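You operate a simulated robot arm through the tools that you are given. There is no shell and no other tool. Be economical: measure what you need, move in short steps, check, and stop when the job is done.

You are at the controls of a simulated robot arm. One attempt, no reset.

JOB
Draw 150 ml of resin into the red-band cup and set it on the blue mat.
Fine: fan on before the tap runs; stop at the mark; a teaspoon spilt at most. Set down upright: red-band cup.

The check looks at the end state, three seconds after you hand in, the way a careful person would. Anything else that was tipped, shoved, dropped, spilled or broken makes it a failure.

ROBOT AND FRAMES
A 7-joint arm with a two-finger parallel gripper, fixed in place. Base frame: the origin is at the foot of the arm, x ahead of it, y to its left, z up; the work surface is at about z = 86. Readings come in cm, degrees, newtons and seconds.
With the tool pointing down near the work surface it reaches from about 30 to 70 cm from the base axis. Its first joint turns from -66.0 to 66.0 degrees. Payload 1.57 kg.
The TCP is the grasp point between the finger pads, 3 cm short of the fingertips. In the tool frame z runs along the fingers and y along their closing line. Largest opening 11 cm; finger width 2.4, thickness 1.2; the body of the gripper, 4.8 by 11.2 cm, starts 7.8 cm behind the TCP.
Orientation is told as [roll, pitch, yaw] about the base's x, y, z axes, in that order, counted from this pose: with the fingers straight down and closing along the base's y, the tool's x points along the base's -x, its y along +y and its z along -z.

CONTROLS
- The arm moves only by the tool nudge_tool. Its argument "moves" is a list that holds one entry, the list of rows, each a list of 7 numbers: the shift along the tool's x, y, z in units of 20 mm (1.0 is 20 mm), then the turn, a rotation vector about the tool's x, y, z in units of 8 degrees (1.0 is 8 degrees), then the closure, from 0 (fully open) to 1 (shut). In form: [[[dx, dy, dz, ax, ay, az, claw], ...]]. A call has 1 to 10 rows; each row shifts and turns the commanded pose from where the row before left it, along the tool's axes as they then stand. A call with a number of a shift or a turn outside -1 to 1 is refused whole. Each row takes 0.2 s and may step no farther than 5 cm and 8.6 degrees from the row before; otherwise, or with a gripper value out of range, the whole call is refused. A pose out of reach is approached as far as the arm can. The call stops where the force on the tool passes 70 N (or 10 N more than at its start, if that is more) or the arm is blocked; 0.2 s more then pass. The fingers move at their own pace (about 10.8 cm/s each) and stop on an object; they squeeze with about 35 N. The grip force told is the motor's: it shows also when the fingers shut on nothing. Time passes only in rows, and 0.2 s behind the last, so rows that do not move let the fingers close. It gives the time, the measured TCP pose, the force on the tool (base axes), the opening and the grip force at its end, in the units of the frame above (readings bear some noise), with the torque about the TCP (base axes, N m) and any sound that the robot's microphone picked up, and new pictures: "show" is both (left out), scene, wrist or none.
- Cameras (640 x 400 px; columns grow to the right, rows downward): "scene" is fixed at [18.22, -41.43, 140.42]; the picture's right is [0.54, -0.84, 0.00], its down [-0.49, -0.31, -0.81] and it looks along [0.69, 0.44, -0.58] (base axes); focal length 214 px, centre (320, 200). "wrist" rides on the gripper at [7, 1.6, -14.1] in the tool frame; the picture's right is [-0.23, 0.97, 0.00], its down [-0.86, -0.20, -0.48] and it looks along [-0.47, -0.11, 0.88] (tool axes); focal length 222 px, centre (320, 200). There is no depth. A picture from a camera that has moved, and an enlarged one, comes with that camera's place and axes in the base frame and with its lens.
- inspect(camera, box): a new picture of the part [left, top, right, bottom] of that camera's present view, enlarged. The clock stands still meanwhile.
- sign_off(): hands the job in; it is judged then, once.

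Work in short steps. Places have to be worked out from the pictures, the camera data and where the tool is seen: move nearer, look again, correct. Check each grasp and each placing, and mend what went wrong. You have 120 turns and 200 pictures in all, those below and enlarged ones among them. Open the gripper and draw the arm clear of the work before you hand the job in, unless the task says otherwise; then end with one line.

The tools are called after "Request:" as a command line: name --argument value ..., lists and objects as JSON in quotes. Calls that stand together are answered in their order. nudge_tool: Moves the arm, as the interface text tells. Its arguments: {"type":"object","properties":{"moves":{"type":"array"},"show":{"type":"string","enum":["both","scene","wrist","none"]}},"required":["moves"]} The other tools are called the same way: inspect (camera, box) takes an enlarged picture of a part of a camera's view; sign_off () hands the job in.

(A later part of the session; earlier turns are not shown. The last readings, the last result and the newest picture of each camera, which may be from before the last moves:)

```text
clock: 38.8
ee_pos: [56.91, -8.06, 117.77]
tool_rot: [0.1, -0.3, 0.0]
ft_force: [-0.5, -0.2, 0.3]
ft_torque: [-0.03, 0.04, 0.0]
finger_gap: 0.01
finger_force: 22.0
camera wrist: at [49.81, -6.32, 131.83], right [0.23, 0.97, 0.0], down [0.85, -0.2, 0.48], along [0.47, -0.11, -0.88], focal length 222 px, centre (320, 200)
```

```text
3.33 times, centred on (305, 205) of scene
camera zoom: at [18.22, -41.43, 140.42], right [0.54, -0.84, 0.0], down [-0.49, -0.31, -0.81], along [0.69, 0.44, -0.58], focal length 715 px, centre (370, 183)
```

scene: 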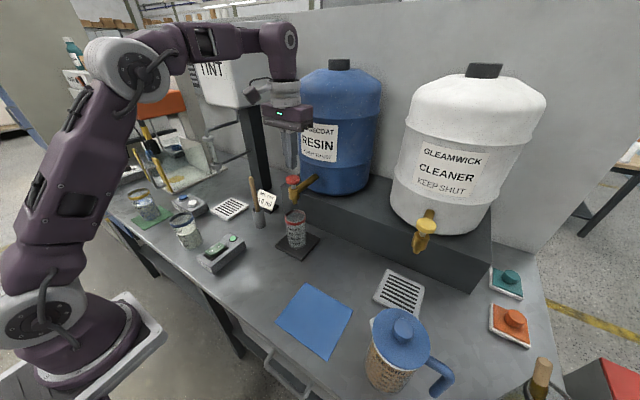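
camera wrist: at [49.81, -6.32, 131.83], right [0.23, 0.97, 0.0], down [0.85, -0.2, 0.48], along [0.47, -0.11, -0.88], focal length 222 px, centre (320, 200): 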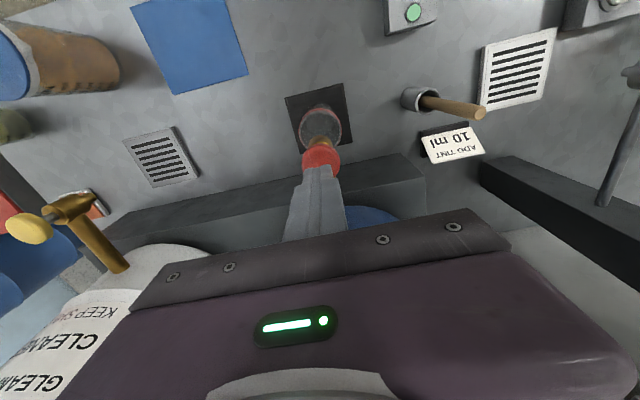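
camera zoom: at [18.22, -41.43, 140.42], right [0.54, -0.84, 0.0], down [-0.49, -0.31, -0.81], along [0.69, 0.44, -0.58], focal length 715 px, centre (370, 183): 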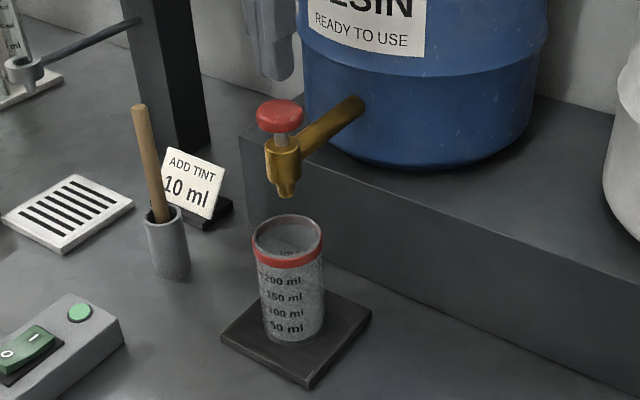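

The tip is directly above the knob. I'll descend to just above contact.

Request:
nudge_tool --moves '[[[0, 0, 0.5, 0, 0, 0, 1], [0, 0, 0.4, 0, 0, 0, 1], [0, 0, 0, 0, 0, 0, 1]]]' --show "none"

Request:
inspect --camera "scene" --box '[270, 150, 330, 260]'

```text
clock: 39.6
ee_pos: [56.81, -8.03, 115.94]
tool_rot: [0.1, -0.3, 0.0]
ft_force: [0.4, 0.9, 0.8]
ft_torque: [-0.03, 0.0, 0.02]
finger_gap: 0.02
finger_force: 21.1
```

```text
3.64 times, centred on (300, 205) of scene
camera zoom: at [18.22, -41.43, 140.42], right [0.54, -0.84, 0.0], down [-0.49, -0.31, -0.81], along [0.69, 0.44, -0.58], focal length 780 px, centre (393, 182)
```

zoom: 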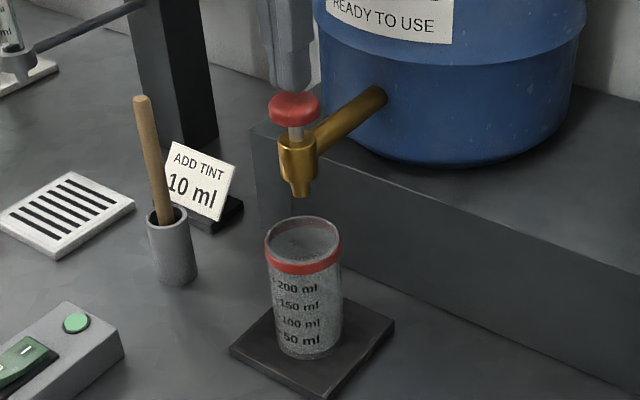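

Nearly in contact. I'll press in small increments, watching the force and the cup.

Request:
nudge_tool --moves '[[[0, 0, 0.2, 0, 0, 0, 1]]]' --show "none"

Request:
nudge_tool --moves '[[[0, 0, 0.2, 0, 0, 0, 1]]]' --show "none"

Request:
inspect --camera "scene" --box '[270, 150, 330, 260]'

```text
clock: 40.0
ee_pos: [56.83, -7.98, 115.43]
tool_rot: [0.0, -0.4, 0.0]
ft_force: [0.5, 0.1, 0.1]
ft_torque: [0.0, -0.02, -0.01]
finger_gap: 0.0
finger_force: 21.6
```

```text
clock: 40.4
ee_pos: [56.84, -7.98, 114.97]
tool_rot: [0.0, -0.3, 0.0]
ft_force: [0.2, 0.4, -0.3]
ft_torque: [0.0, 0.01, 0.02]
finger_gap: 0.01
finger_force: 21.4
```

```text
3.64 times, centred on (300, 205) of scene
camera zoom: at [18.22, -41.43, 140.42], right [0.54, -0.84, 0.0], down [-0.49, -0.31, -0.81], along [0.69, 0.44, -0.58], focal length 780 px, centre (393, 182)
```

zoom: 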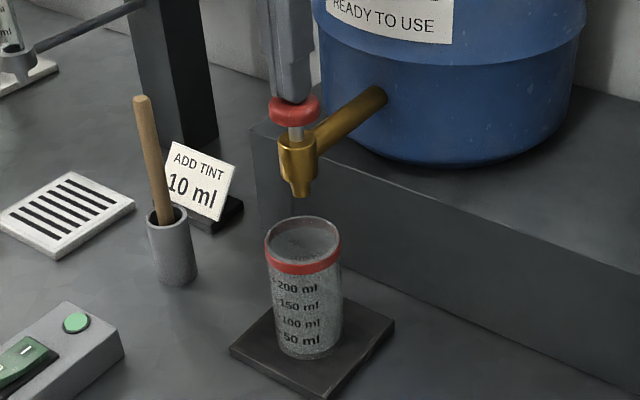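

Request:
nudge_tool --moves '[[[0, 0, 0.15, 0, 0, 0, 1]]]' --show "none"

Request:
inspect --camera "scene" --box '[270, 150, 330, 260]'

```text
clock: 40.8
ee_pos: [56.9, -7.99, 114.68]
tool_rot: [0.1, -0.4, -0.1]
ft_force: [-0.2, 1.1, 1.5]
ft_torque: [0.02, -0.01, -0.01]
finger_gap: 0.0
finger_force: 21.2
```

```text
3.64 times, centred on (300, 205) of scene
camera zoom: at [18.22, -41.42, 140.42], right [0.54, -0.84, 0.0], down [-0.49, -0.31, -0.81], along [0.69, 0.44, -0.58], focal length 780 px, centre (393, 182)
```

zoom: 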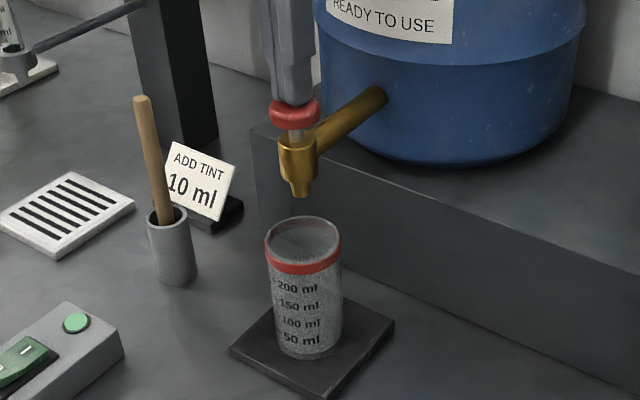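

The knob is starting to move down under light force. I'll keep going.

Request:
nudge_tool --moves '[[[0, 0, 0.15, 0, 0, 0, 1]]]' --show "none"

Request:
inspect --camera "scene" --box '[270, 150, 330, 260]'

```text
clock: 41.2
ee_pos: [56.94, -8.01, 114.34]
tool_rot: [0.2, -0.4, 0.1]
ft_force: [-1.0, 1.7, 3.6]
ft_torque: [0.02, 0.06, -0.02]
finger_gap: 0.01
finger_force: 20.4
```

```text
3.64 times, centred on (300, 205) of scene
camera zoom: at [18.21, -41.42, 140.42], right [0.54, -0.84, 0.0], down [-0.49, -0.31, -0.81], along [0.69, 0.44, -0.58], focal length 780 px, centre (393, 182)
```

zoom: 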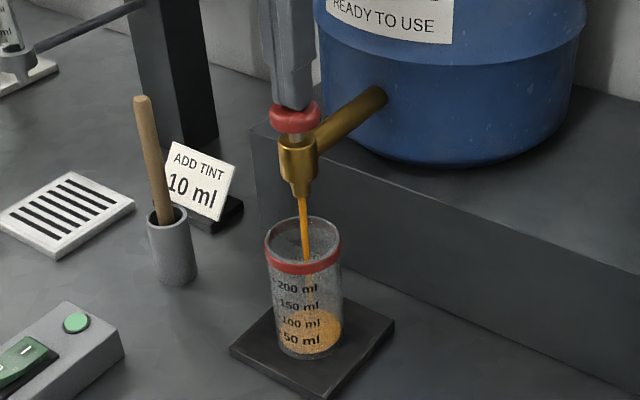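

Resin is flowing into the cup, and quickly. I'll lift off at once to see whether the tap springs shut and to measure the rate.

Request:
nudge_tool --moves '[[[0, 0, -0.5, 0, 0, 0, 1]]]' --show "none"

Request:
inspect --camera "scene" --box '[280, 190, 320, 260]'

```text
clock: 41.6
ee_pos: [57.0, -8.23, 115.28]
tool_rot: [0.2, -0.3, 0.0]
ft_force: [0.0, -0.3, 0.1]
ft_torque: [0.03, -0.02, -0.04]
finger_gap: 0.0
finger_force: 21.4
```

```text
5.71 times, centred on (300, 225) of scene
camera zoom: at [18.22, -41.43, 140.42], right [0.54, -0.84, 0.0], down [-0.49, -0.31, -0.81], along [0.69, 0.44, -0.58], focal length 1226 px, centre (434, 57)
```

zoom: 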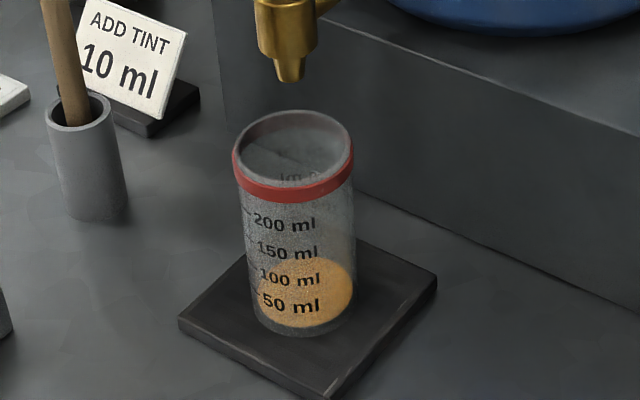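

The tap springs shut when released, and roughly 20–25 ml is in after that short dose. I'll give another short measured press to calibrate.

Request:
nudge_tool --moves '[[[0, 0, 0.5, 0, 0, 0, 1], [0, 0, 0, 0, 0, 0, 1], [0, 0, -0.5, 0, 0, 0, 1], [0, 0, 0, 0, 0, 0, 1]]]' --show "none"

Request:
inspect --camera "scene" --box '[280, 190, 320, 260]'

```text
clock: 42.6
ee_pos: [56.88, -8.11, 115.24]
tool_rot: [0.1, -0.3, 0.1]
ft_force: [0.1, 0.0, -0.4]
ft_torque: [0.0, 0.01, -0.02]
finger_gap: 0.03
finger_force: 21.4
```

```text
5.71 times, centred on (300, 225) of scene
camera zoom: at [18.22, -41.43, 140.42], right [0.54, -0.84, 0.0], down [-0.49, -0.31, -0.81], along [0.69, 0.44, -0.58], focal length 1226 px, centre (434, 57)
```

zoom: 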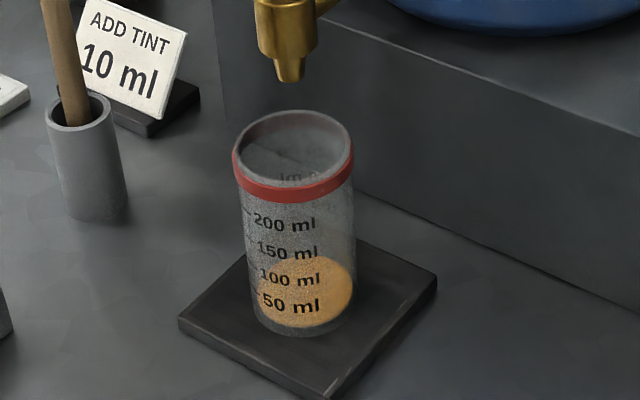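

Very little was added, because the plunger lags. I'll hold longer this time.

Request:
nudge_tool --moves '[[[0, 0, 0.5, 0, 0, 0, 1], [0, 0, 0, 0, 0, 0, 1], [0, 0, 0, 0, 0, 0, 1], [0, 0, 0, 0, 0, 0, 1], [0, 0, -0.5, 0, 0, 0, 1], [0, 0, 0, 0, 0, 0, 1]]]' --show "none"

Request:
inspect --camera "scene" --box '[280, 190, 320, 260]'

```text
clock: 44.0
ee_pos: [56.86, -8.16, 115.35]
tool_rot: [0.1, -0.3, 0.0]
ft_force: [-0.4, -0.2, -0.2]
ft_torque: [-0.01, -0.01, 0.0]
finger_gap: 0.0
finger_force: 21.2
```

```text
5.71 times, centred on (300, 225) of scene
camera zoom: at [18.22, -41.43, 140.42], right [0.54, -0.84, 0.0], down [-0.49, -0.31, -0.81], along [0.69, 0.44, -0.58], focal length 1226 px, centre (434, 57)
```

zoom: 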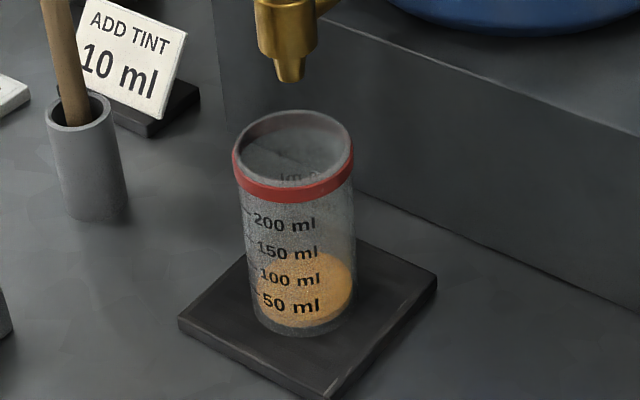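

Request:
inspect --camera "scene" --box '[286, 222, 316, 252]'

```text
13.33 times, centred on (301, 237) of scene
camera zoom: at [18.22, -41.43, 140.42], right [0.54, -0.84, 0.0], down [-0.49, -0.31, -0.81], along [0.69, 0.44, -0.58], focal length 2860 px, centre (573, -293)
```

zoom: 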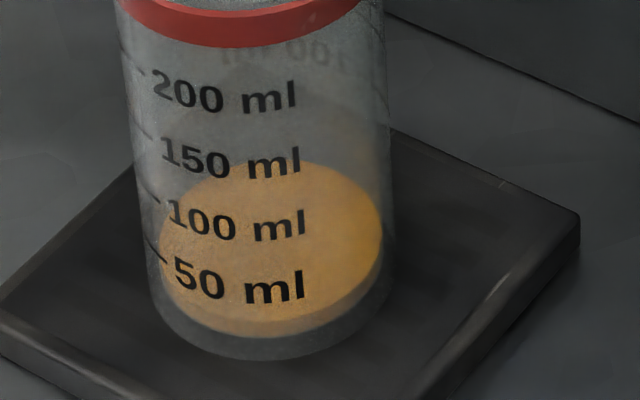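

Request:
inspect --camera "scene" --box '[290, 232, 310, 252]'

```text
16.00 times, centred on (300, 242) of scene
camera zoom: at [18.22, -41.43, 140.42], right [0.54, -0.84, 0.0], down [-0.49, -0.31, -0.81], along [0.69, 0.44, -0.58], focal length 3432 px, centre (640, -472)
```

zoom: 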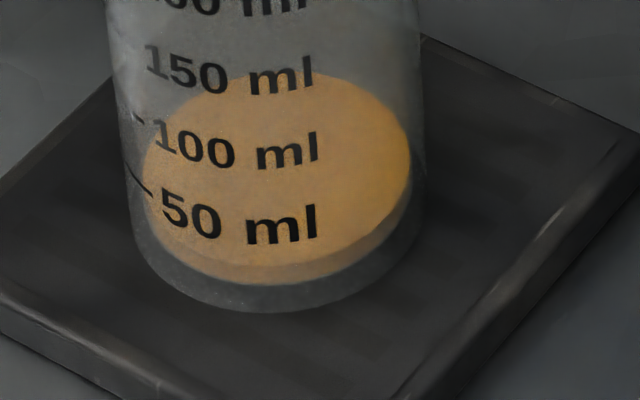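

Level is now about 15 ml: the surface front edge is just above the inner floor, and 50 ml is about 2 cm up. The flow is modest, so I'll hold the plunger down a second and read again.

Request:
nudge_tool --moves '[[[0, 0, 0.5, 0, 0, 0, 1], [0, 0, 0, 0, 0, 0, 1], [0, 0, 0, 0, 0, 0, 1], [0, 0, 0, 0, 0, 0, 1], [0, 0, 0, 0, 0, 0, 1], [0, 0, 0, 0, 0, 0, 1]]]' --show "none"

Request:
inspect --camera "scene" --box '[286, 222, 316, 252]'

```text
clock: 45.4
ee_pos: [56.98, -8.08, 114.37]
tool_rot: [0.1, -0.2, 0.0]
ft_force: [1.7, 0.2, 2.4]
ft_torque: [0.02, 0.03, 0.02]
finger_gap: 0.0
finger_force: 21.2
```

```text
13.33 times, centred on (301, 237) of scene
camera zoom: at [18.22, -41.43, 140.42], right [0.54, -0.84, 0.0], down [-0.49, -0.31, -0.81], along [0.69, 0.44, -0.58], focal length 2860 px, centre (573, -293)
```

zoom: 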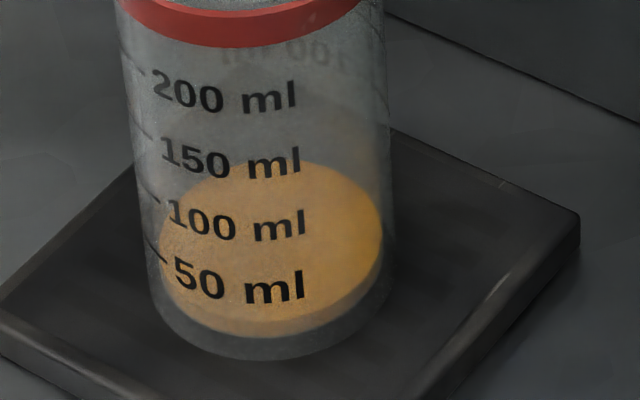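

At this depth it isn't flowing; the opening threshold is slightly deeper. I'll press another 2 mm.

Request:
nudge_tool --moves '[[[0, 0, 0.1, 0, 0, 0, 1], [0, 0, 0, 0, 0, 0, 1]]]' --show "none"

Request:
inspect --camera "scene" --box '[280, 190, 320, 260]'

```text
clock: 46.0
ee_pos: [56.85, -8.16, 114.27]
tool_rot: [0.2, -0.3, 0.1]
ft_force: [1.4, 1.2, 3.5]
ft_torque: [0.03, 0.0, -0.05]
finger_gap: 0.01
finger_force: 21.2
```

```text
5.71 times, centred on (300, 225) of scene
camera zoom: at [18.22, -41.42, 140.42], right [0.54, -0.84, 0.0], down [-0.49, -0.31, -0.81], along [0.69, 0.44, -0.58], focal length 1226 px, centre (434, 57)
```

zoom: 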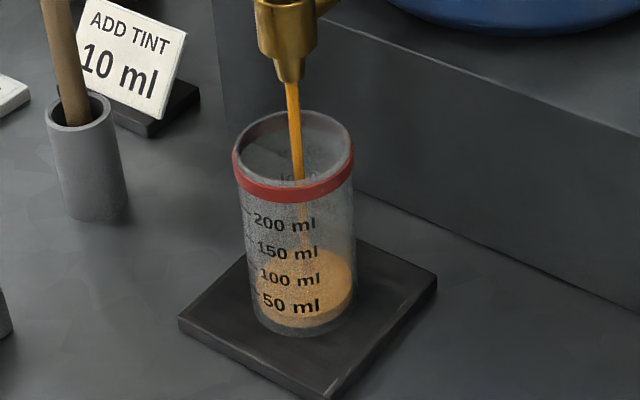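

Flowing at this depth. I'll hold for 1 s and measure the rate.

Request:
nudge_tool --moves '[[[0, 0, 0, 0, 0, 0, 1], [0, 0, 0, 0, 0, 0, 1], [0, 0, 0, 0, 0, 0, 1], [0, 0, 0, 0, 0, 0, 1]]]' --show "none"

Request:
inspect --camera "scene" --box '[286, 222, 316, 252]'

```text
clock: 47.0
ee_pos: [56.92, -8.12, 114.18]
tool_rot: [0.2, -0.4, 0.1]
ft_force: [0.2, 1.0, 2.8]
ft_torque: [0.02, 0.04, -0.01]
finger_gap: 0.0
finger_force: 21.3
```

```text
13.33 times, centred on (301, 237) of scene
camera zoom: at [18.21, -41.42, 140.42], right [0.54, -0.84, 0.0], down [-0.49, -0.31, -0.81], along [0.69, 0.44, -0.58], focal length 2860 px, centre (573, -293)
```

zoom: 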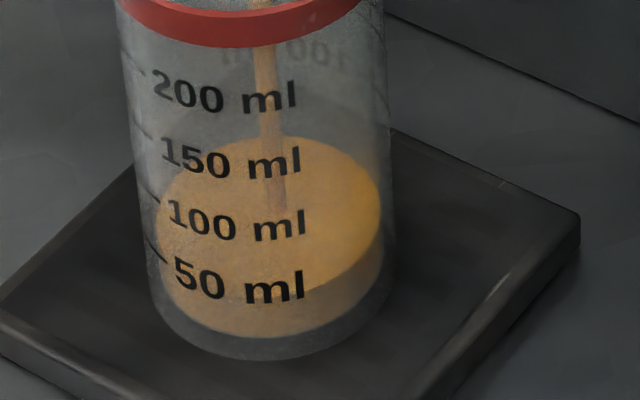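

About 24 ml was added in roughly 1.2 s, so the rate is about 20 ml/s and the level about 39 ml. I'll hold 2.2 s more.

Request:
nudge_tool --moves '[[[0, 0, 0, 0, 0, 0, 1], [0, 0, 0, 0, 0, 0, 1], [0, 0, 0, 0, 0, 0, 1], [0, 0, 0, 0, 0, 0, 1], [0, 0, 0, 0, 0, 0, 1], [0, 0, 0, 0, 0, 0, 1], [0, 0, 0, 0, 0, 0, 1], [0, 0, 0, 0, 0, 0, 1], [0, 0, 0, 0, 0, 0, 1], [0, 0, 0, 0, 0, 0, 1]]]' --show "none"

Request:
inspect --camera "scene" --box '[286, 222, 316, 252]'

```text
clock: 49.2
ee_pos: [56.8, -8.22, 114.14]
tool_rot: [0.0, -0.3, 0.0]
ft_force: [-0.5, 0.7, 3.1]
ft_torque: [-0.01, 0.07, 0.0]
finger_gap: 0.0
finger_force: 21.5
```

```text
13.33 times, centred on (301, 237) of scene
camera zoom: at [18.21, -41.42, 140.42], right [0.54, -0.84, 0.0], down [-0.49, -0.31, -0.81], along [0.69, 0.44, -0.58], focal length 2860 px, centre (573, -293)
```

zoom: 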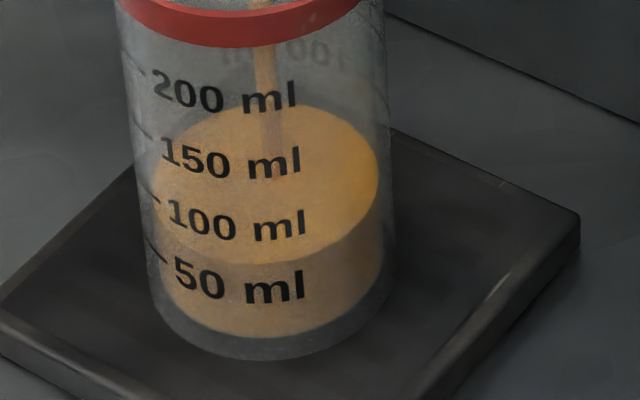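

Level is about 67 ml, now at about 14 ml/s. Another 2.2 s.

Request:
nudge_tool --moves '[[[0, 0, 0, 0, 0, 0, 1], [0, 0, 0, 0, 0, 0, 1], [0, 0, 0, 0, 0, 0, 1], [0, 0, 0, 0, 0, 0, 1], [0, 0, 0, 0, 0, 0, 1], [0, 0, 0, 0, 0, 0, 1], [0, 0, 0, 0, 0, 0, 1], [0, 0, 0, 0, 0, 0, 1], [0, 0, 0, 0, 0, 0, 1], [0, 0, 0, 0, 0, 0, 1]]]' --show "none"

Request:
inspect --camera "scene" --box '[286, 222, 316, 252]'

```text
clock: 51.4
ee_pos: [56.87, -8.08, 114.19]
tool_rot: [0.1, -0.3, 0.0]
ft_force: [-1.0, -0.8, 3.1]
ft_torque: [-0.04, 0.04, 0.03]
finger_gap: 0.0
finger_force: 21.2
```

```text
13.33 times, centred on (301, 237) of scene
camera zoom: at [18.21, -41.43, 140.42], right [0.54, -0.84, 0.0], down [-0.49, -0.31, -0.81], along [0.69, 0.44, -0.58], focal length 2860 px, centre (573, -293)
```

zoom: 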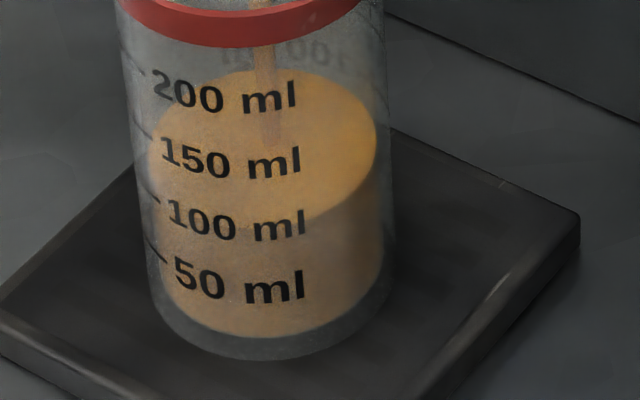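

Level is about 95 ml. Another 2.2 s should bring it to about 123.

Request:
nudge_tool --moves '[[[0, 0, 0, 0, 0, 0, 1], [0, 0, 0, 0, 0, 0, 1], [0, 0, 0, 0, 0, 0, 1], [0, 0, 0, 0, 0, 0, 1], [0, 0, 0, 0, 0, 0, 1], [0, 0, 0, 0, 0, 0, 1], [0, 0, 0, 0, 0, 0, 1], [0, 0, 0, 0, 0, 0, 1], [0, 0, 0, 0, 0, 0, 1]]]' --show "none"

Request:
inspect --camera "scene" --box '[286, 222, 316, 252]'

```text
clock: 53.4
ee_pos: [56.77, -8.03, 114.13]
tool_rot: [0.1, -0.3, 0.0]
ft_force: [-0.1, 0.0, 2.9]
ft_torque: [-0.02, 0.03, 0.03]
finger_gap: 0.0
finger_force: 21.2
```

```text
13.33 times, centred on (301, 237) of scene
camera zoom: at [18.21, -41.43, 140.42], right [0.54, -0.84, 0.0], down [-0.49, -0.31, -0.81], along [0.69, 0.44, -0.58], focal length 2860 px, centre (573, -293)
```

zoom: 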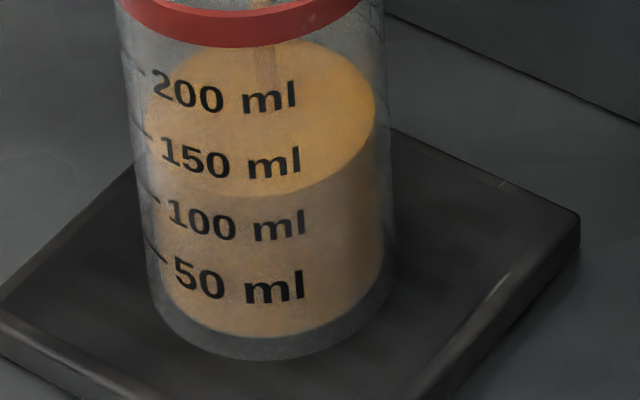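

Level is about 120 ml at about 13 ml/s. I'll hold 1.2 s more, release, and take a still reading.

Request:
nudge_tool --moves '[[[0, 0, 0, 0, 0, 0, 1], [0, 0, 0, 0, 0, 0, 1], [0, 0, 0, 0, 0, 0, 1], [0, 0, 0, 0, 0, 0, 1], [0, 0, 0, 0, 0, 0, 1], [0, 0, 0, 0, 0, 0, 1], [0, 0, -0.4, 0, 0, 0, 1], [0, 0, 0, 0, 0, 0, 1], [0, 0, 0, 0, 0, 0, 1]]]' --show "none"

Request:
inspect --camera "scene" --box '[286, 222, 316, 252]'

Request:
inspect --camera "scene" --box '[280, 190, 320, 260]'

```text
clock: 55.4
ee_pos: [56.74, -8.0, 115.0]
tool_rot: [0.0, -0.2, -0.1]
ft_force: [0.4, 0.3, 0.2]
ft_torque: [-0.03, 0.0, 0.0]
finger_gap: 0.01
finger_force: 21.0
```

```text
13.33 times, centred on (301, 237) of scene
camera zoom: at [18.22, -41.43, 140.42], right [0.54, -0.84, 0.0], down [-0.49, -0.31, -0.81], along [0.69, 0.44, -0.58], focal length 2860 px, centre (573, -293)
```

zoom: 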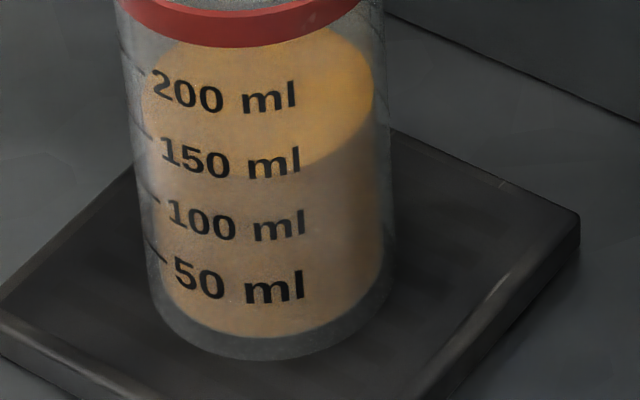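

```text
5.71 times, centred on (300, 225) of scene
camera zoom: at [18.22, -41.43, 140.42], right [0.54, -0.84, 0.0], down [-0.49, -0.31, -0.81], along [0.69, 0.44, -0.58], focal length 1226 px, centre (434, 57)
```

zoom: 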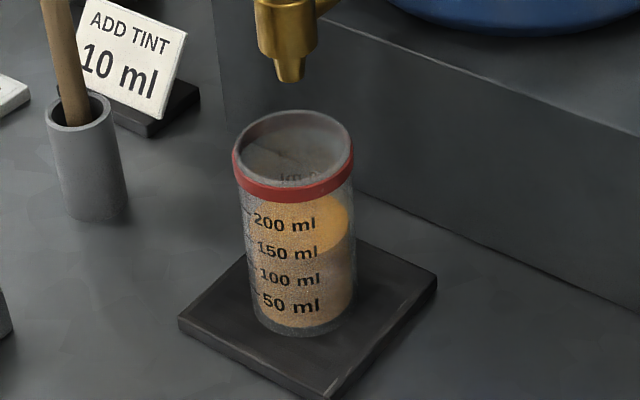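

Request:
inspect --camera "scene" --box '[291, 222, 311, 236]'

```text
16.00 times, centred on (301, 229) of scene
camera zoom: at [18.22, -41.43, 140.42], right [0.54, -0.84, 0.0], down [-0.49, -0.31, -0.81], along [0.69, 0.44, -0.58], focal length 3432 px, centre (624, -264)
```

zoom: 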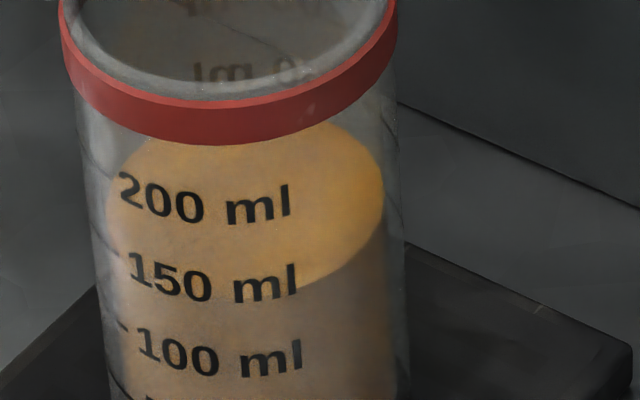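

I need a precise mark-versus-level reading, so I'll zoom in on the tick marks.

Request:
inspect --camera "scene" --box '[292, 226, 302, 236]'

Request:
nudge_tool --moves '[[[0, 0, -0.2, 0, 0, 0, 1]]]' --show "wrist"

```text
16.00 times, centred on (297, 231) of scene
camera zoom: at [18.22, -41.43, 140.42], right [0.54, -0.84, 0.0], down [-0.49, -0.31, -0.81], along [0.69, 0.44, -0.58], focal length 3432 px, centre (688, -296)
```

zoom: 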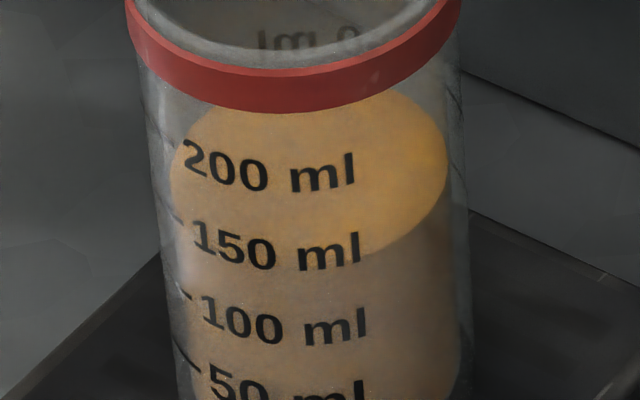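

```text
clock: 55.8
ee_pos: [56.87, -7.99, 115.39]
tool_rot: [0.1, -0.3, -0.1]
ft_force: [-0.1, -0.1, -0.4]
ft_torque: [-0.04, 0.0, 0.01]
finger_gap: 0.0
finger_force: 21.5
camera wrist: at [49.8, -6.35, 129.6], right [0.23, 0.97, 0.0], down [0.85, -0.2, 0.48], along [0.47, -0.11, -0.88], focal length 222 px, centre (320, 200)
```

wrist: 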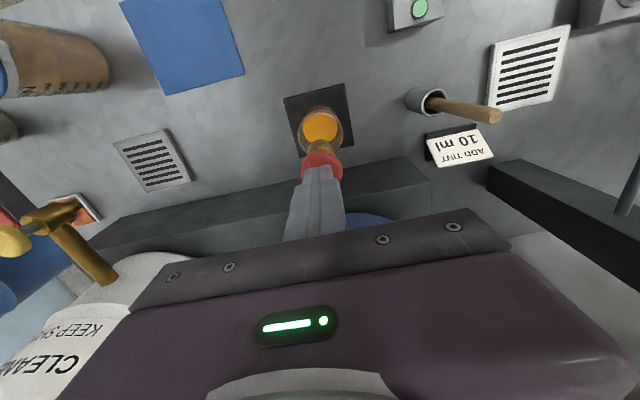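

Level is roughly 138–145 ml, but parallax limits this view. I'll take a true side view with the wrist camera at cup height, as I did before.

Request:
nudge_tool --moves '[[[0.585, -0.979, -0.2, 0, 0, 0, 0.8], [0.585, -0.979, -0.1, 0, 0, 0, 0.6], [0.585, -0.979, 0, 0, 0, 0, 0.5], [0.585, -0.979, 0, 0, 0, 0, 0.4], [0.585, -0.979, 0, 0, 0, 0, 0], [0.585, -0.979, 0, 0, 0, 0, 0]]]' --show "none"

Request:
nudge_tool --moves '[[[0, 0, 0, 0, 0, -0.9375, 0], [0, 0, 0, 0, 0, -0.9375, 0], [0, 0, 0, 0, 0, -0.9375, 0], [0, 0, 0, 0, 0, -0.9375, 0], [0, 0, 0, 0, 0, -0.9375, 0], [0, 0, 0, 0, 0, -0.9375, 0], [0, 0, 0, 0, 0, -0.9375, 0], [0, 0, 0, 0, 0, -0.9375, 0]]]' --show "none"

Request:
nudge_tool --moves '[[[0, 0, 0, 0, -0.9375, 0, 0], [0, 0, 0, 0, -0.9375, 0, 0], [0, 0, 0, 0, -0.9375, 0, 0], [0, 0, 0, 0, -0.9375, 0, 0], [0, 0, 0, 0, -0.9375, 0, 0], [0, 0, 0, 0, -0.9375, 0, 0], [0, 0, 0, 0, -0.9375, 0, 0], [0, 0, 0, 0, -0.9375, 0, 0]]]' --show "scene"

```text
clock: 57.2
ee_pos: [49.89, -19.69, 115.95]
tool_rot: [0.1, -0.3, 0.1]
ft_force: [-0.2, -0.1, -0.1]
ft_torque: [0.01, 0.01, 0.02]
finger_gap: 10.99
finger_force: 0.1
```

```text
clock: 59.0
ee_pos: [49.79, -19.81, 115.95]
tool_rot: [-0.2, -0.2, 60.3]
ft_force: [-0.4, 0.4, 0.1]
ft_torque: [0.01, 0.0, -0.01]
finger_gap: 11.0
finger_force: 0.1
```

```text
clock: 60.8
ee_pos: [49.82, -19.81, 115.91]
tool_rot: [-0.6, -60.3, 60.6]
ft_force: [0.2, -0.8, -1.1]
ft_torque: [0.02, 0.01, 0.03]
finger_gap: 11.03
finger_force: 0.0
```

scene: 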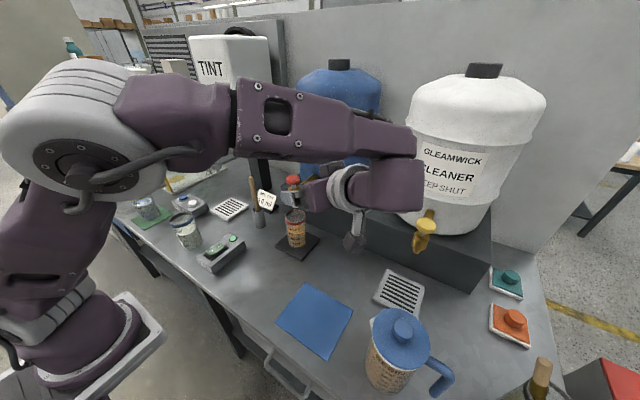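

Request:
nudge_tool --moves '[[[0.99, 0, 0.562, 0, 0, 0, 0], [0.99, 0, 0.562, 0, 0, 0, 0], [0.99, 0, 0.562, 0, 0, 0, 0], [0.99, 0, 0.562, 0, 0, 0, 0], [0.99, 0, 0.562, 0, 0, 0, 0], [0.99, 0, 0.562, 0, 0, 0, 0], [0.99, 0, 0.562, 0, 0, 0, 0], [0.99, 0, 0.562, 0, 0, 0, 0], [0.99, 0, 0.562, 0, 0, 0, 0], [0.99, 0, 0.562, 0, 0, 0, 0]]]' --show "none"

Request:
inspect --camera "wrist" --box '[290, 120, 380, 240]'

Request:
inspect --camera "wrist" --box '[300, 160, 370, 220]'

```text
clock: 63.0
ee_pos: [49.95, -19.88, 93.08]
tool_rot: [-0.5, -60.3, 60.6]
ft_force: [-0.6, -0.9, 0.9]
ft_torque: [0.04, 0.0, -0.01]
finger_gap: 10.97
finger_force: 0.2
```

```text
3.33 times, centred on (335, 180) of wrist
camera zoom: at [40.63, -32.6, 94.15], right [-0.79, 0.58, 0.19], down [0.17, -0.09, 0.98], along [0.59, 0.81, -0.03], focal length 740 px, centre (270, 267)
```

zoom: 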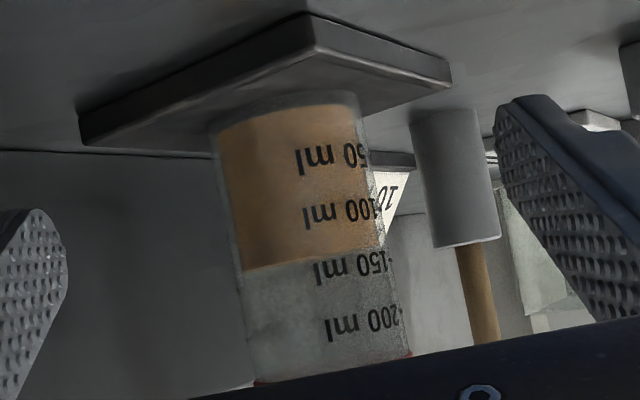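

```text
6.67 times, centred on (335, 190) of wrist
camera zoom: at [40.63, -32.6, 94.15], right [-0.79, 0.58, 0.19], down [0.17, -0.09, 0.98], along [0.59, 0.81, -0.03], focal length 1481 px, centre (220, 267)
```

zoom: 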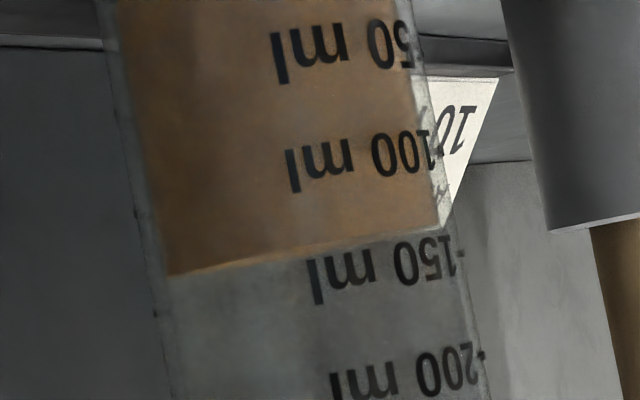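

The side view shows the level about 27 px short of the 150 tick where 50 ml is about 104 px. So it's about 136 ml and needs about 14 ml more. I'll return to the knob for a short top-up.

Request:
nudge_tool --moves '[[[-0.99, 0, -0.562, 0, 0, 0, 0], [-0.99, 0, -0.562, 0, 0, 0, 0], [-0.99, 0, -0.562, 0, 0, 0, 0], [-0.99, 0, -0.562, 0, 0, 0, 0], [-0.99, 0, -0.562, 0, 0, 0, 0], [-0.99, 0, -0.562, 0, 0, 0, 0], [-0.99, 0, -0.562, 0, 0, 0, 0], [-0.99, 0, -0.562, 0, 0, 0, 0], [-0.99, 0, -0.562, 0, 0, 0, 0], [-0.99, 0, -0.562, 0, 0, 0, 0]]]' --show "none"

Request:
nudge_tool --moves '[[[-0.65, 0, -0.37, 0, 0, 0, 0], [0, 0, 0, 0, 0.9375, 0, 1], [0, 0, 0, 0, 0.9375, 0, 1], [0, 0, 0, 0, 0.9375, 0, 1], [0, 0, 0, 0, 0.9375, 0, 1], [0, 0, 0, 0, 0.9375, 0, 1], [0, 0, 0, 0, 0.9375, 0, 1], [0, 0, 0, 0, 0.9375, 0, 1], [0, 0, 0, 0, 0.9375, 0, 1]]]' --show "none"

Request:
nudge_tool --moves '[[[0, 0, 0, 0, 0, 0.9375, 1], [0, 0, 0, 0, 0, 0.9375, 1], [0, 0, 0, 0, 0, 0.9375, 1], [0, 0, 0, 0, 0, 0.9375, 1], [0, 0, 0, 0, 0, 0.9375, 1], [0, 0, 0, 0, 0, 0.9375, 1], [0, 0, 0, 0, 0, 0.9375, 1], [0, 0, 0, 0, 0, 0.9375, 1]]]' --show "none"

```text
clock: 65.2
ee_pos: [49.96, -19.81, 115.98]
tool_rot: [-0.5, -60.2, 60.5]
ft_force: [0.0, -0.4, -0.2]
ft_torque: [-0.01, -0.01, 0.0]
finger_gap: 10.98
finger_force: 0.0
```

```text
clock: 67.2
ee_pos: [49.97, -19.96, 117.41]
tool_rot: [-0.2, -0.1, 60.0]
ft_force: [-0.3, 0.0, -0.6]
ft_torque: [0.01, 0.0, 0.03]
finger_gap: 0.02
finger_force: 21.4
```

```text
clock: 69.0
ee_pos: [49.87, -19.97, 117.46]
tool_rot: [0.1, -0.3, -0.2]
ft_force: [0.0, -0.6, 0.4]
ft_torque: [0.0, 0.01, -0.02]
finger_gap: 0.0
finger_force: 20.8
```

The tool is vertical again at (49.9, -20, 117.5). I'll move over the knob and hover just above contact.

Request:
nudge_tool --moves '[[[-0.585, 0.997, 0, 0, 0, 0, 1], [-0.585, 0.997, 0, 0, 0, 0, 1], [-0.585, 0.997, 0, 0, 0, 0, 1], [-0.585, 0.997, 0, 0, 0, 0, 1], [-0.585, 0.997, 0, 0, 0, 0, 1], [-0.585, 0.997, 0, 0, 0, 0, 1], [0, 0, 0.6, 0, 0, 0, 1], [0, 0, 0.5, 0, 0, 0, 1], [0, 0, 0, 0, 0, 0, 1]]]' --show "none"

Request:
inspect --camera "scene" --box '[270, 150, 330, 260]'

```text
clock: 71.0
ee_pos: [56.63, -7.98, 115.38]
tool_rot: [0.1, -0.3, 0.0]
ft_force: [0.0, -0.1, 0.7]
ft_torque: [-0.02, 0.03, 0.01]
finger_gap: 0.0
finger_force: 21.6
```

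```text
3.64 times, centred on (300, 205) of scene
camera zoom: at [18.22, -41.43, 140.42], right [0.54, -0.84, 0.0], down [-0.49, -0.31, -0.81], along [0.69, 0.44, -0.58], focal length 780 px, centre (393, 182)
```

zoom: 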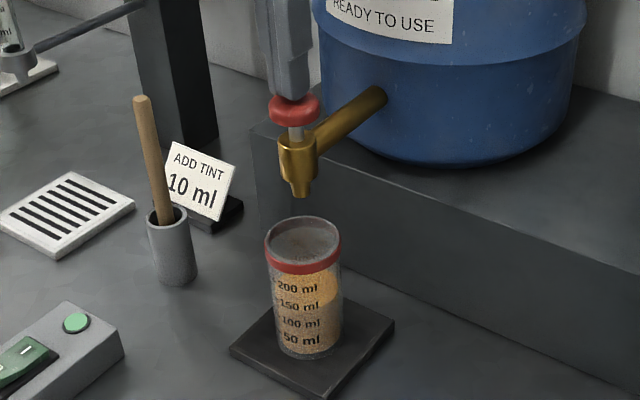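

Hovering just above the knob. Short dose: down 1.2 cm, hold 0.4 s, up.

Request:
nudge_tool --moves '[[[0, 0, 0.6, 0, 0, 0, 1], [0, 0, 0, 0, 0, 0, 1], [0, 0, 0, 0, 0, 0, 1], [0, 0, -0.5, 0, 0, 0, 1], [0, 0, 0, 0, 0, 0, 1], [0, 0, 0, 0, 0, 0, 1]]]' --show "none"

Request:
inspect --camera "scene" --box '[292, 226, 302, 236]'

```text
clock: 72.4
ee_pos: [56.82, -7.99, 115.01]
tool_rot: [0.1, -0.3, 0.0]
ft_force: [-0.3, -1.1, -0.1]
ft_torque: [-0.02, -0.01, 0.05]
finger_gap: 0.0
finger_force: 21.5
```

```text
16.00 times, centred on (297, 231) of scene
camera zoom: at [18.22, -41.43, 140.42], right [0.54, -0.84, 0.0], down [-0.49, -0.31, -0.81], along [0.69, 0.44, -0.58], focal length 3432 px, centre (688, -296)
```

zoom: 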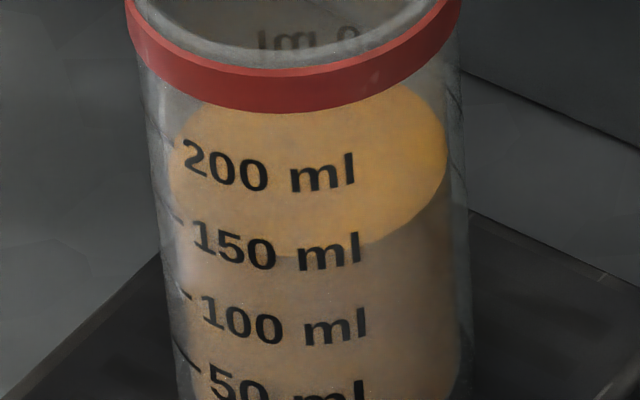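

The surface moved up about 8–9 px (about 6 ml), giving about 142 ml. I'll repeat a similar dose.

Request:
nudge_tool --moves '[[[0, 0, 0.5, 0, 0, 0, 1], [0, 0, 0, 0, 0, 0, 1], [0, 0, 0, 0, 0, 0, 1], [0, 0, -0.5, 0, 0, 0, 1], [0, 0, 0, 0, 0, 0, 1], [0, 0, 0, 0, 0, 0, 1]]]' --show "none"

Request:
inspect --camera "scene" --box '[292, 226, 302, 236]'

```text
clock: 73.8
ee_pos: [56.89, -7.84, 115.0]
tool_rot: [0.1, -0.3, 0.1]
ft_force: [-0.2, 0.5, -0.1]
ft_torque: [0.0, -0.01, -0.01]
finger_gap: 0.01
finger_force: 21.2
```

```text
16.00 times, centred on (297, 231) of scene
camera zoom: at [18.22, -41.43, 140.42], right [0.54, -0.84, 0.0], down [-0.49, -0.31, -0.81], along [0.69, 0.44, -0.58], focal length 3432 px, centre (688, -296)
```

zoom: 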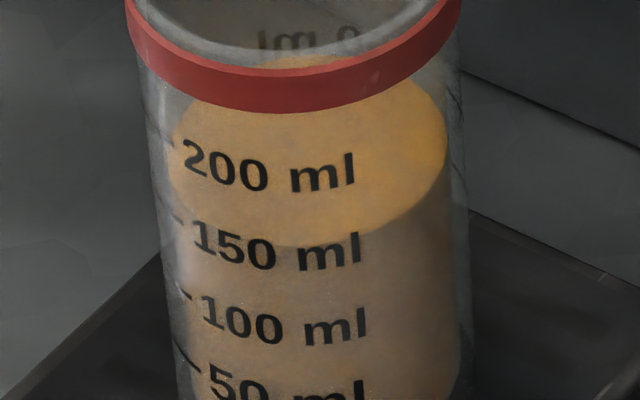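

The surface front edge now coincides with the 150 line, allowing for wall offset (about 149 ml). I'll move to the side pose and verify with the level view before gripping.

Request:
nudge_tool --moves '[[[0.585, -0.979, -0.3, 0, 0, 0, 1], [0.585, -0.979, -0.2, 0, 0, 0, 1], [0.585, -0.979, 0, 0, 0, 0, 0.5], [0.585, -0.979, 0, 0, 0, 0, 0.4], [0.585, -0.979, 0, 0, 0, 0, 0], [0.585, -0.979, 0, 0, 0, 0, 0]]]' --show "none"

Request:
nudge_tool --moves '[[[0, 0, 0, 0, 0, -0.9375, 0], [0, 0, 0, 0, 0, -0.9375, 0], [0, 0, 0, 0, 0, -0.9375, 0], [0, 0, 0, 0, 0, -0.9375, 0], [0, 0, 0, 0, 0, -0.9375, 0], [0, 0, 0, 0, 0, -0.9375, 0], [0, 0, 0, 0, 0, -0.9375, 0], [0, 0, 0, 0, 0, -0.9375, 0]]]' --show "none"

Request:
nudge_tool --moves '[[[0, 0, 0, 0, -0.9375, 0, 0], [0, 0, 0, 0, -0.9375, 0, 0], [0, 0, 0, 0, -0.9375, 0, 0], [0, 0, 0, 0, -0.9375, 0, 0], [0, 0, 0, 0, -0.9375, 0, 0], [0, 0, 0, 0, -0.9375, 0, 0], [0, 0, 0, 0, -0.9375, 0, 0], [0, 0, 0, 0, -0.9375, 0, 0]]]' --show "none"

Request:
nudge_tool --moves '[[[0.99, 0, 0.562, 0, 0, 0, 0], [0.99, 0, 0.562, 0, 0, 0, 0], [0.99, 0, 0.562, 0, 0, 0, 0], [0.99, 0, 0.562, 0, 0, 0, 0], [0.99, 0, 0.562, 0, 0, 0, 0], [0.99, 0, 0.562, 0, 0, 0, 0], [0.99, 0, 0.562, 0, 0, 0, 0], [0.99, 0, 0.562, 0, 0, 0, 0], [0.99, 0, 0.562, 0, 0, 0, 0], [0.99, 0, 0.562, 0, 0, 0, 0]]]' --show "none"

Request:
inspect --camera "wrist" --box '[300, 160, 370, 220]'

```text
clock: 75.2
ee_pos: [49.72, -19.61, 116.12]
tool_rot: [0.0, -0.3, 0.1]
ft_force: [-0.3, -0.5, 0.3]
ft_torque: [-0.01, -0.03, -0.01]
finger_gap: 10.99
finger_force: 0.1
```

```text
clock: 77.0
ee_pos: [49.84, -19.68, 115.95]
tool_rot: [-0.1, -0.2, 60.2]
ft_force: [0.6, -0.3, 0.3]
ft_torque: [-0.02, -0.01, -0.01]
finger_gap: 11.03
finger_force: 0.1
```

```text
clock: 78.8
ee_pos: [49.91, -19.77, 116.13]
tool_rot: [-0.6, -60.4, 60.6]
ft_force: [0.4, -0.4, 0.2]
ft_torque: [0.02, 0.0, 0.04]
finger_gap: 11.0
finger_force: 0.1
```

```text
clock: 81.0
ee_pos: [49.9, -19.72, 93.12]
tool_rot: [-0.5, -60.2, 60.4]
ft_force: [-0.7, 0.2, -0.3]
ft_torque: [0.0, -0.03, 0.01]
finger_gap: 10.99
finger_force: 0.0
```

```text
6.67 times, centred on (335, 190) of wrist
camera zoom: at [40.67, -32.48, 94.25], right [-0.79, 0.58, 0.19], down [0.17, -0.09, 0.98], along [0.59, 0.81, -0.03], focal length 1481 px, centre (220, 267)
```

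zoom: 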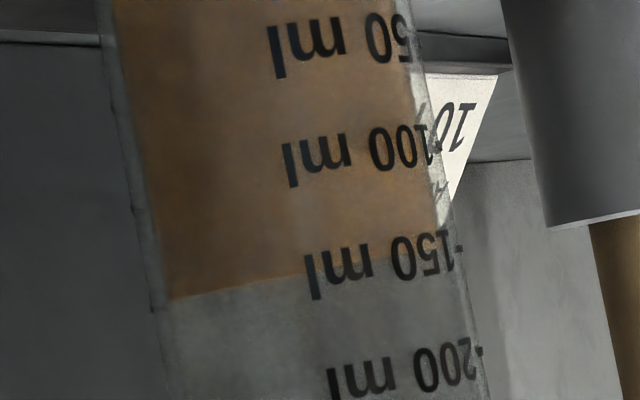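

The liquid line sits right at the 150 tick (within about 3 ml). I'll advance to grip the cup the same way as before.

Request:
nudge_tool --moves '[[[-0.48, -0.01, 0.7125, 0, 0, 0, 0], [-0.48, -0.01, 0.7125, 0, 0, 0, 0], [-0.48, -0.01, 0.7125, 0, 0, 0, 0], [-0.48, -0.01, 0.7125, 0, 0, 0, 0], [-0.48, -0.01, 0.7125, 0, 0, 0, 0], [-0.48, -0.01, 0.7125, 0, 0, 0, 0], [-0.48, -0.01, 0.7125, 0, 0, 0, 0], [-0.48, -0.01, 0.7125, 0, 0, 0, 0]]]' --show "wrist"

```text
clock: 82.8
ee_pos: [56.78, -8.16, 94.34]
tool_rot: [-0.4, -60.2, 60.3]
ft_force: [0.5, 0.1, 0.0]
ft_torque: [0.02, -0.02, -0.04]
finger_gap: 10.99
finger_force: 0.1
camera wrist: at [47.45, -20.73, 95.35], right [-0.79, 0.58, 0.19], down [0.17, -0.09, 0.98], along [0.59, 0.81, -0.03], focal length 222 px, centre (320, 200)
```

wrist: 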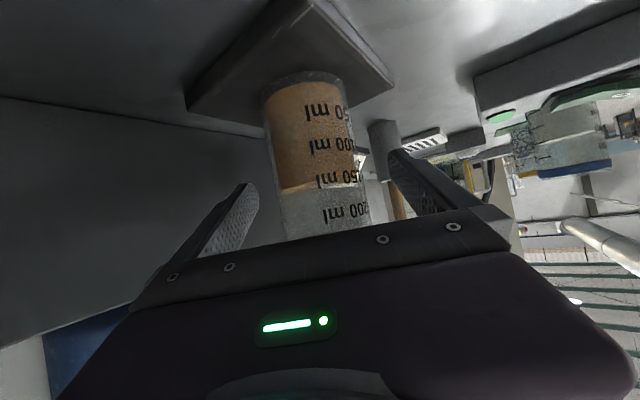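

The cup is centred between the pads, so I'll close gently and then grip.

Request:
nudge_tool --moves '[[[0, 0, 0, 0, 0, 0, 0.25], [0, 0, 0, 0, 0, 0, 0.35], [0, 0, 0, 0, 0, 0, 0.4], [0, 0, 0, 0, 0, 0, 0.43], [0, 0, 0, 0, 0, 0, 0.46], [0, 0, 0, 0, 0, 0, 0.6], [0, 0, 0, 0, 0, 0, 0.6]]]' --show "none"

Request:
nudge_tool --moves '[[[-0.2, 0, -0.115, 0, 0, 0, 0.6], [-0.3, 0, -0.172, 0, 0, 0, 0.6], [-0.2, 0, -0.115, 0, 0, 0, 0.6], [0, 0, 0, 0, 0, 0, 0.6]]]' --show "both"

```text
clock: 84.4
ee_pos: [56.74, -7.99, 94.29]
tool_rot: [-0.5, -60.2, 60.3]
ft_force: [-0.2, -0.1, -0.3]
ft_torque: [0.01, 0.05, 0.02]
finger_gap: 6.11
finger_force: 35.3
```

```text
clock: 85.4
ee_pos: [56.66, -7.87, 95.95]
tool_rot: [-0.4, -60.2, 60.5]
ft_force: [-0.6, -0.1, -2.4]
ft_torque: [0.03, 0.01, -0.03]
finger_gap: 6.06
finger_force: 34.8
camera wrist: at [47.49, -20.69, 96.96], right [-0.79, 0.58, 0.19], down [0.17, -0.09, 0.98], along [0.59, 0.81, -0.03], focal length 222 px, centre (320, 200)
```

scene: 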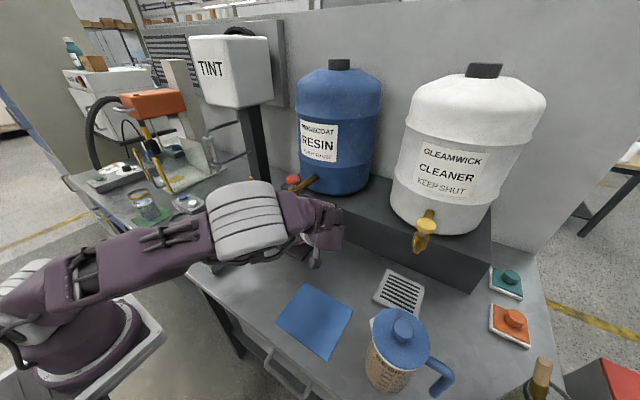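
wrist: 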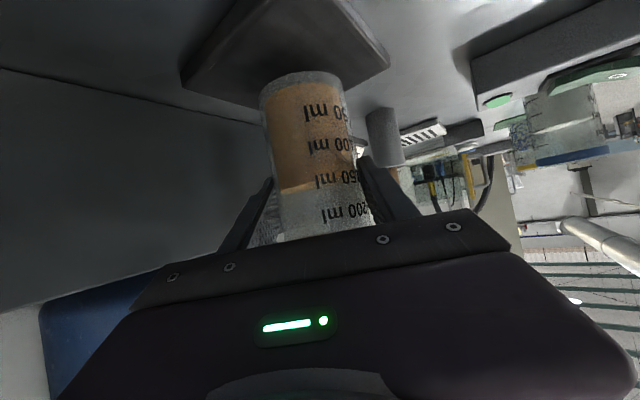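

The cup is lifted with the liquid steady and level. I'll retreat gently from under the tap, then turn the wrist about the vertical so the arm keeps away from the jug.

Request:
nudge_tool --moves '[[[0.15, 0, -0.26, 0, 0, 0, 0.6], [0.3, 0, -0.52, 0, 0, 0, 0.6], [0.3, 0, -0.52, 0, 0, 0, 0.6], [0.3, 0, -0.52, 0, 0, 0, 0.6], [0.3, 0, -0.52, 0, 0, 0, 0.6], [0.3, 0, -0.52, 0, 0, 0, 0.6], [0.3, 0, -0.52, 0, 0, 0, 0.6], [0.15, 0, -0.26, 0, 0, 0, 0.6]]]' --show "none"

Request:
nudge_tool --moves '[[[0, 0, 0, 0.434, 0, 0.249, 0.6], [0, 0, 0, 0.651, 0, 0.373, 0.6], [0, 0, 0, 0.651, 0, 0.373, 0.6], [0, 0, 0, 0.651, 0, 0.373, 0.6], [0, 0, 0, 0.651, 0, 0.373, 0.6], [0, 0, 0, 0.651, 0, 0.373, 0.6], [0, 0, 0, 0.434, 0, 0.249, 0.6]]]' --show "both"

```text
clock: 87.2
ee_pos: [52.67, -15.3, 95.86]
tool_rot: [-0.6, -60.2, 60.5]
ft_force: [-0.7, -0.5, -1.8]
ft_torque: [-0.01, 0.0, 0.02]
finger_gap: 6.1
finger_force: 35.2
```

```text
clock: 88.8
ee_pos: [52.67, -15.39, 95.67]
tool_rot: [-0.4, -60.4, 22.1]
ft_force: [-0.5, -0.6, -2.9]
ft_torque: [-0.01, 0.0, 0.0]
finger_gap: 6.1
finger_force: 34.8
camera wrist: at [37.45, -19.59, 96.87], right [-0.26, 0.95, 0.19], down [0.08, -0.18, 0.98], along [0.96, 0.27, -0.03], focal length 222 px, centre (320, 200)
```

scene: 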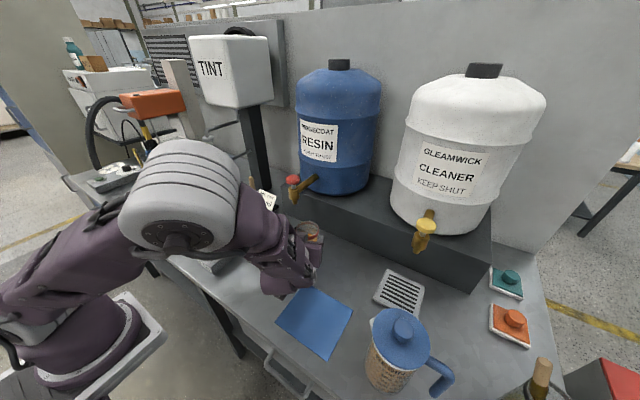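
wrist: 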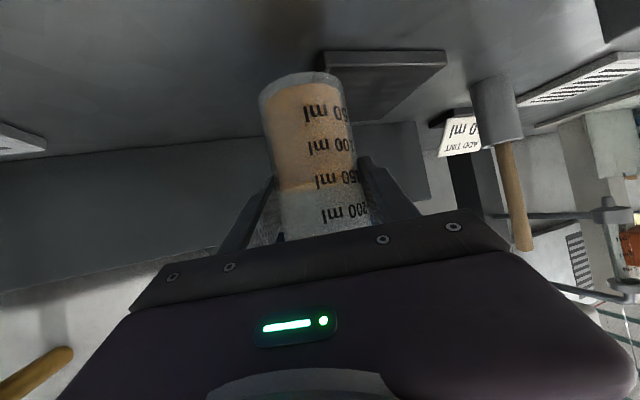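

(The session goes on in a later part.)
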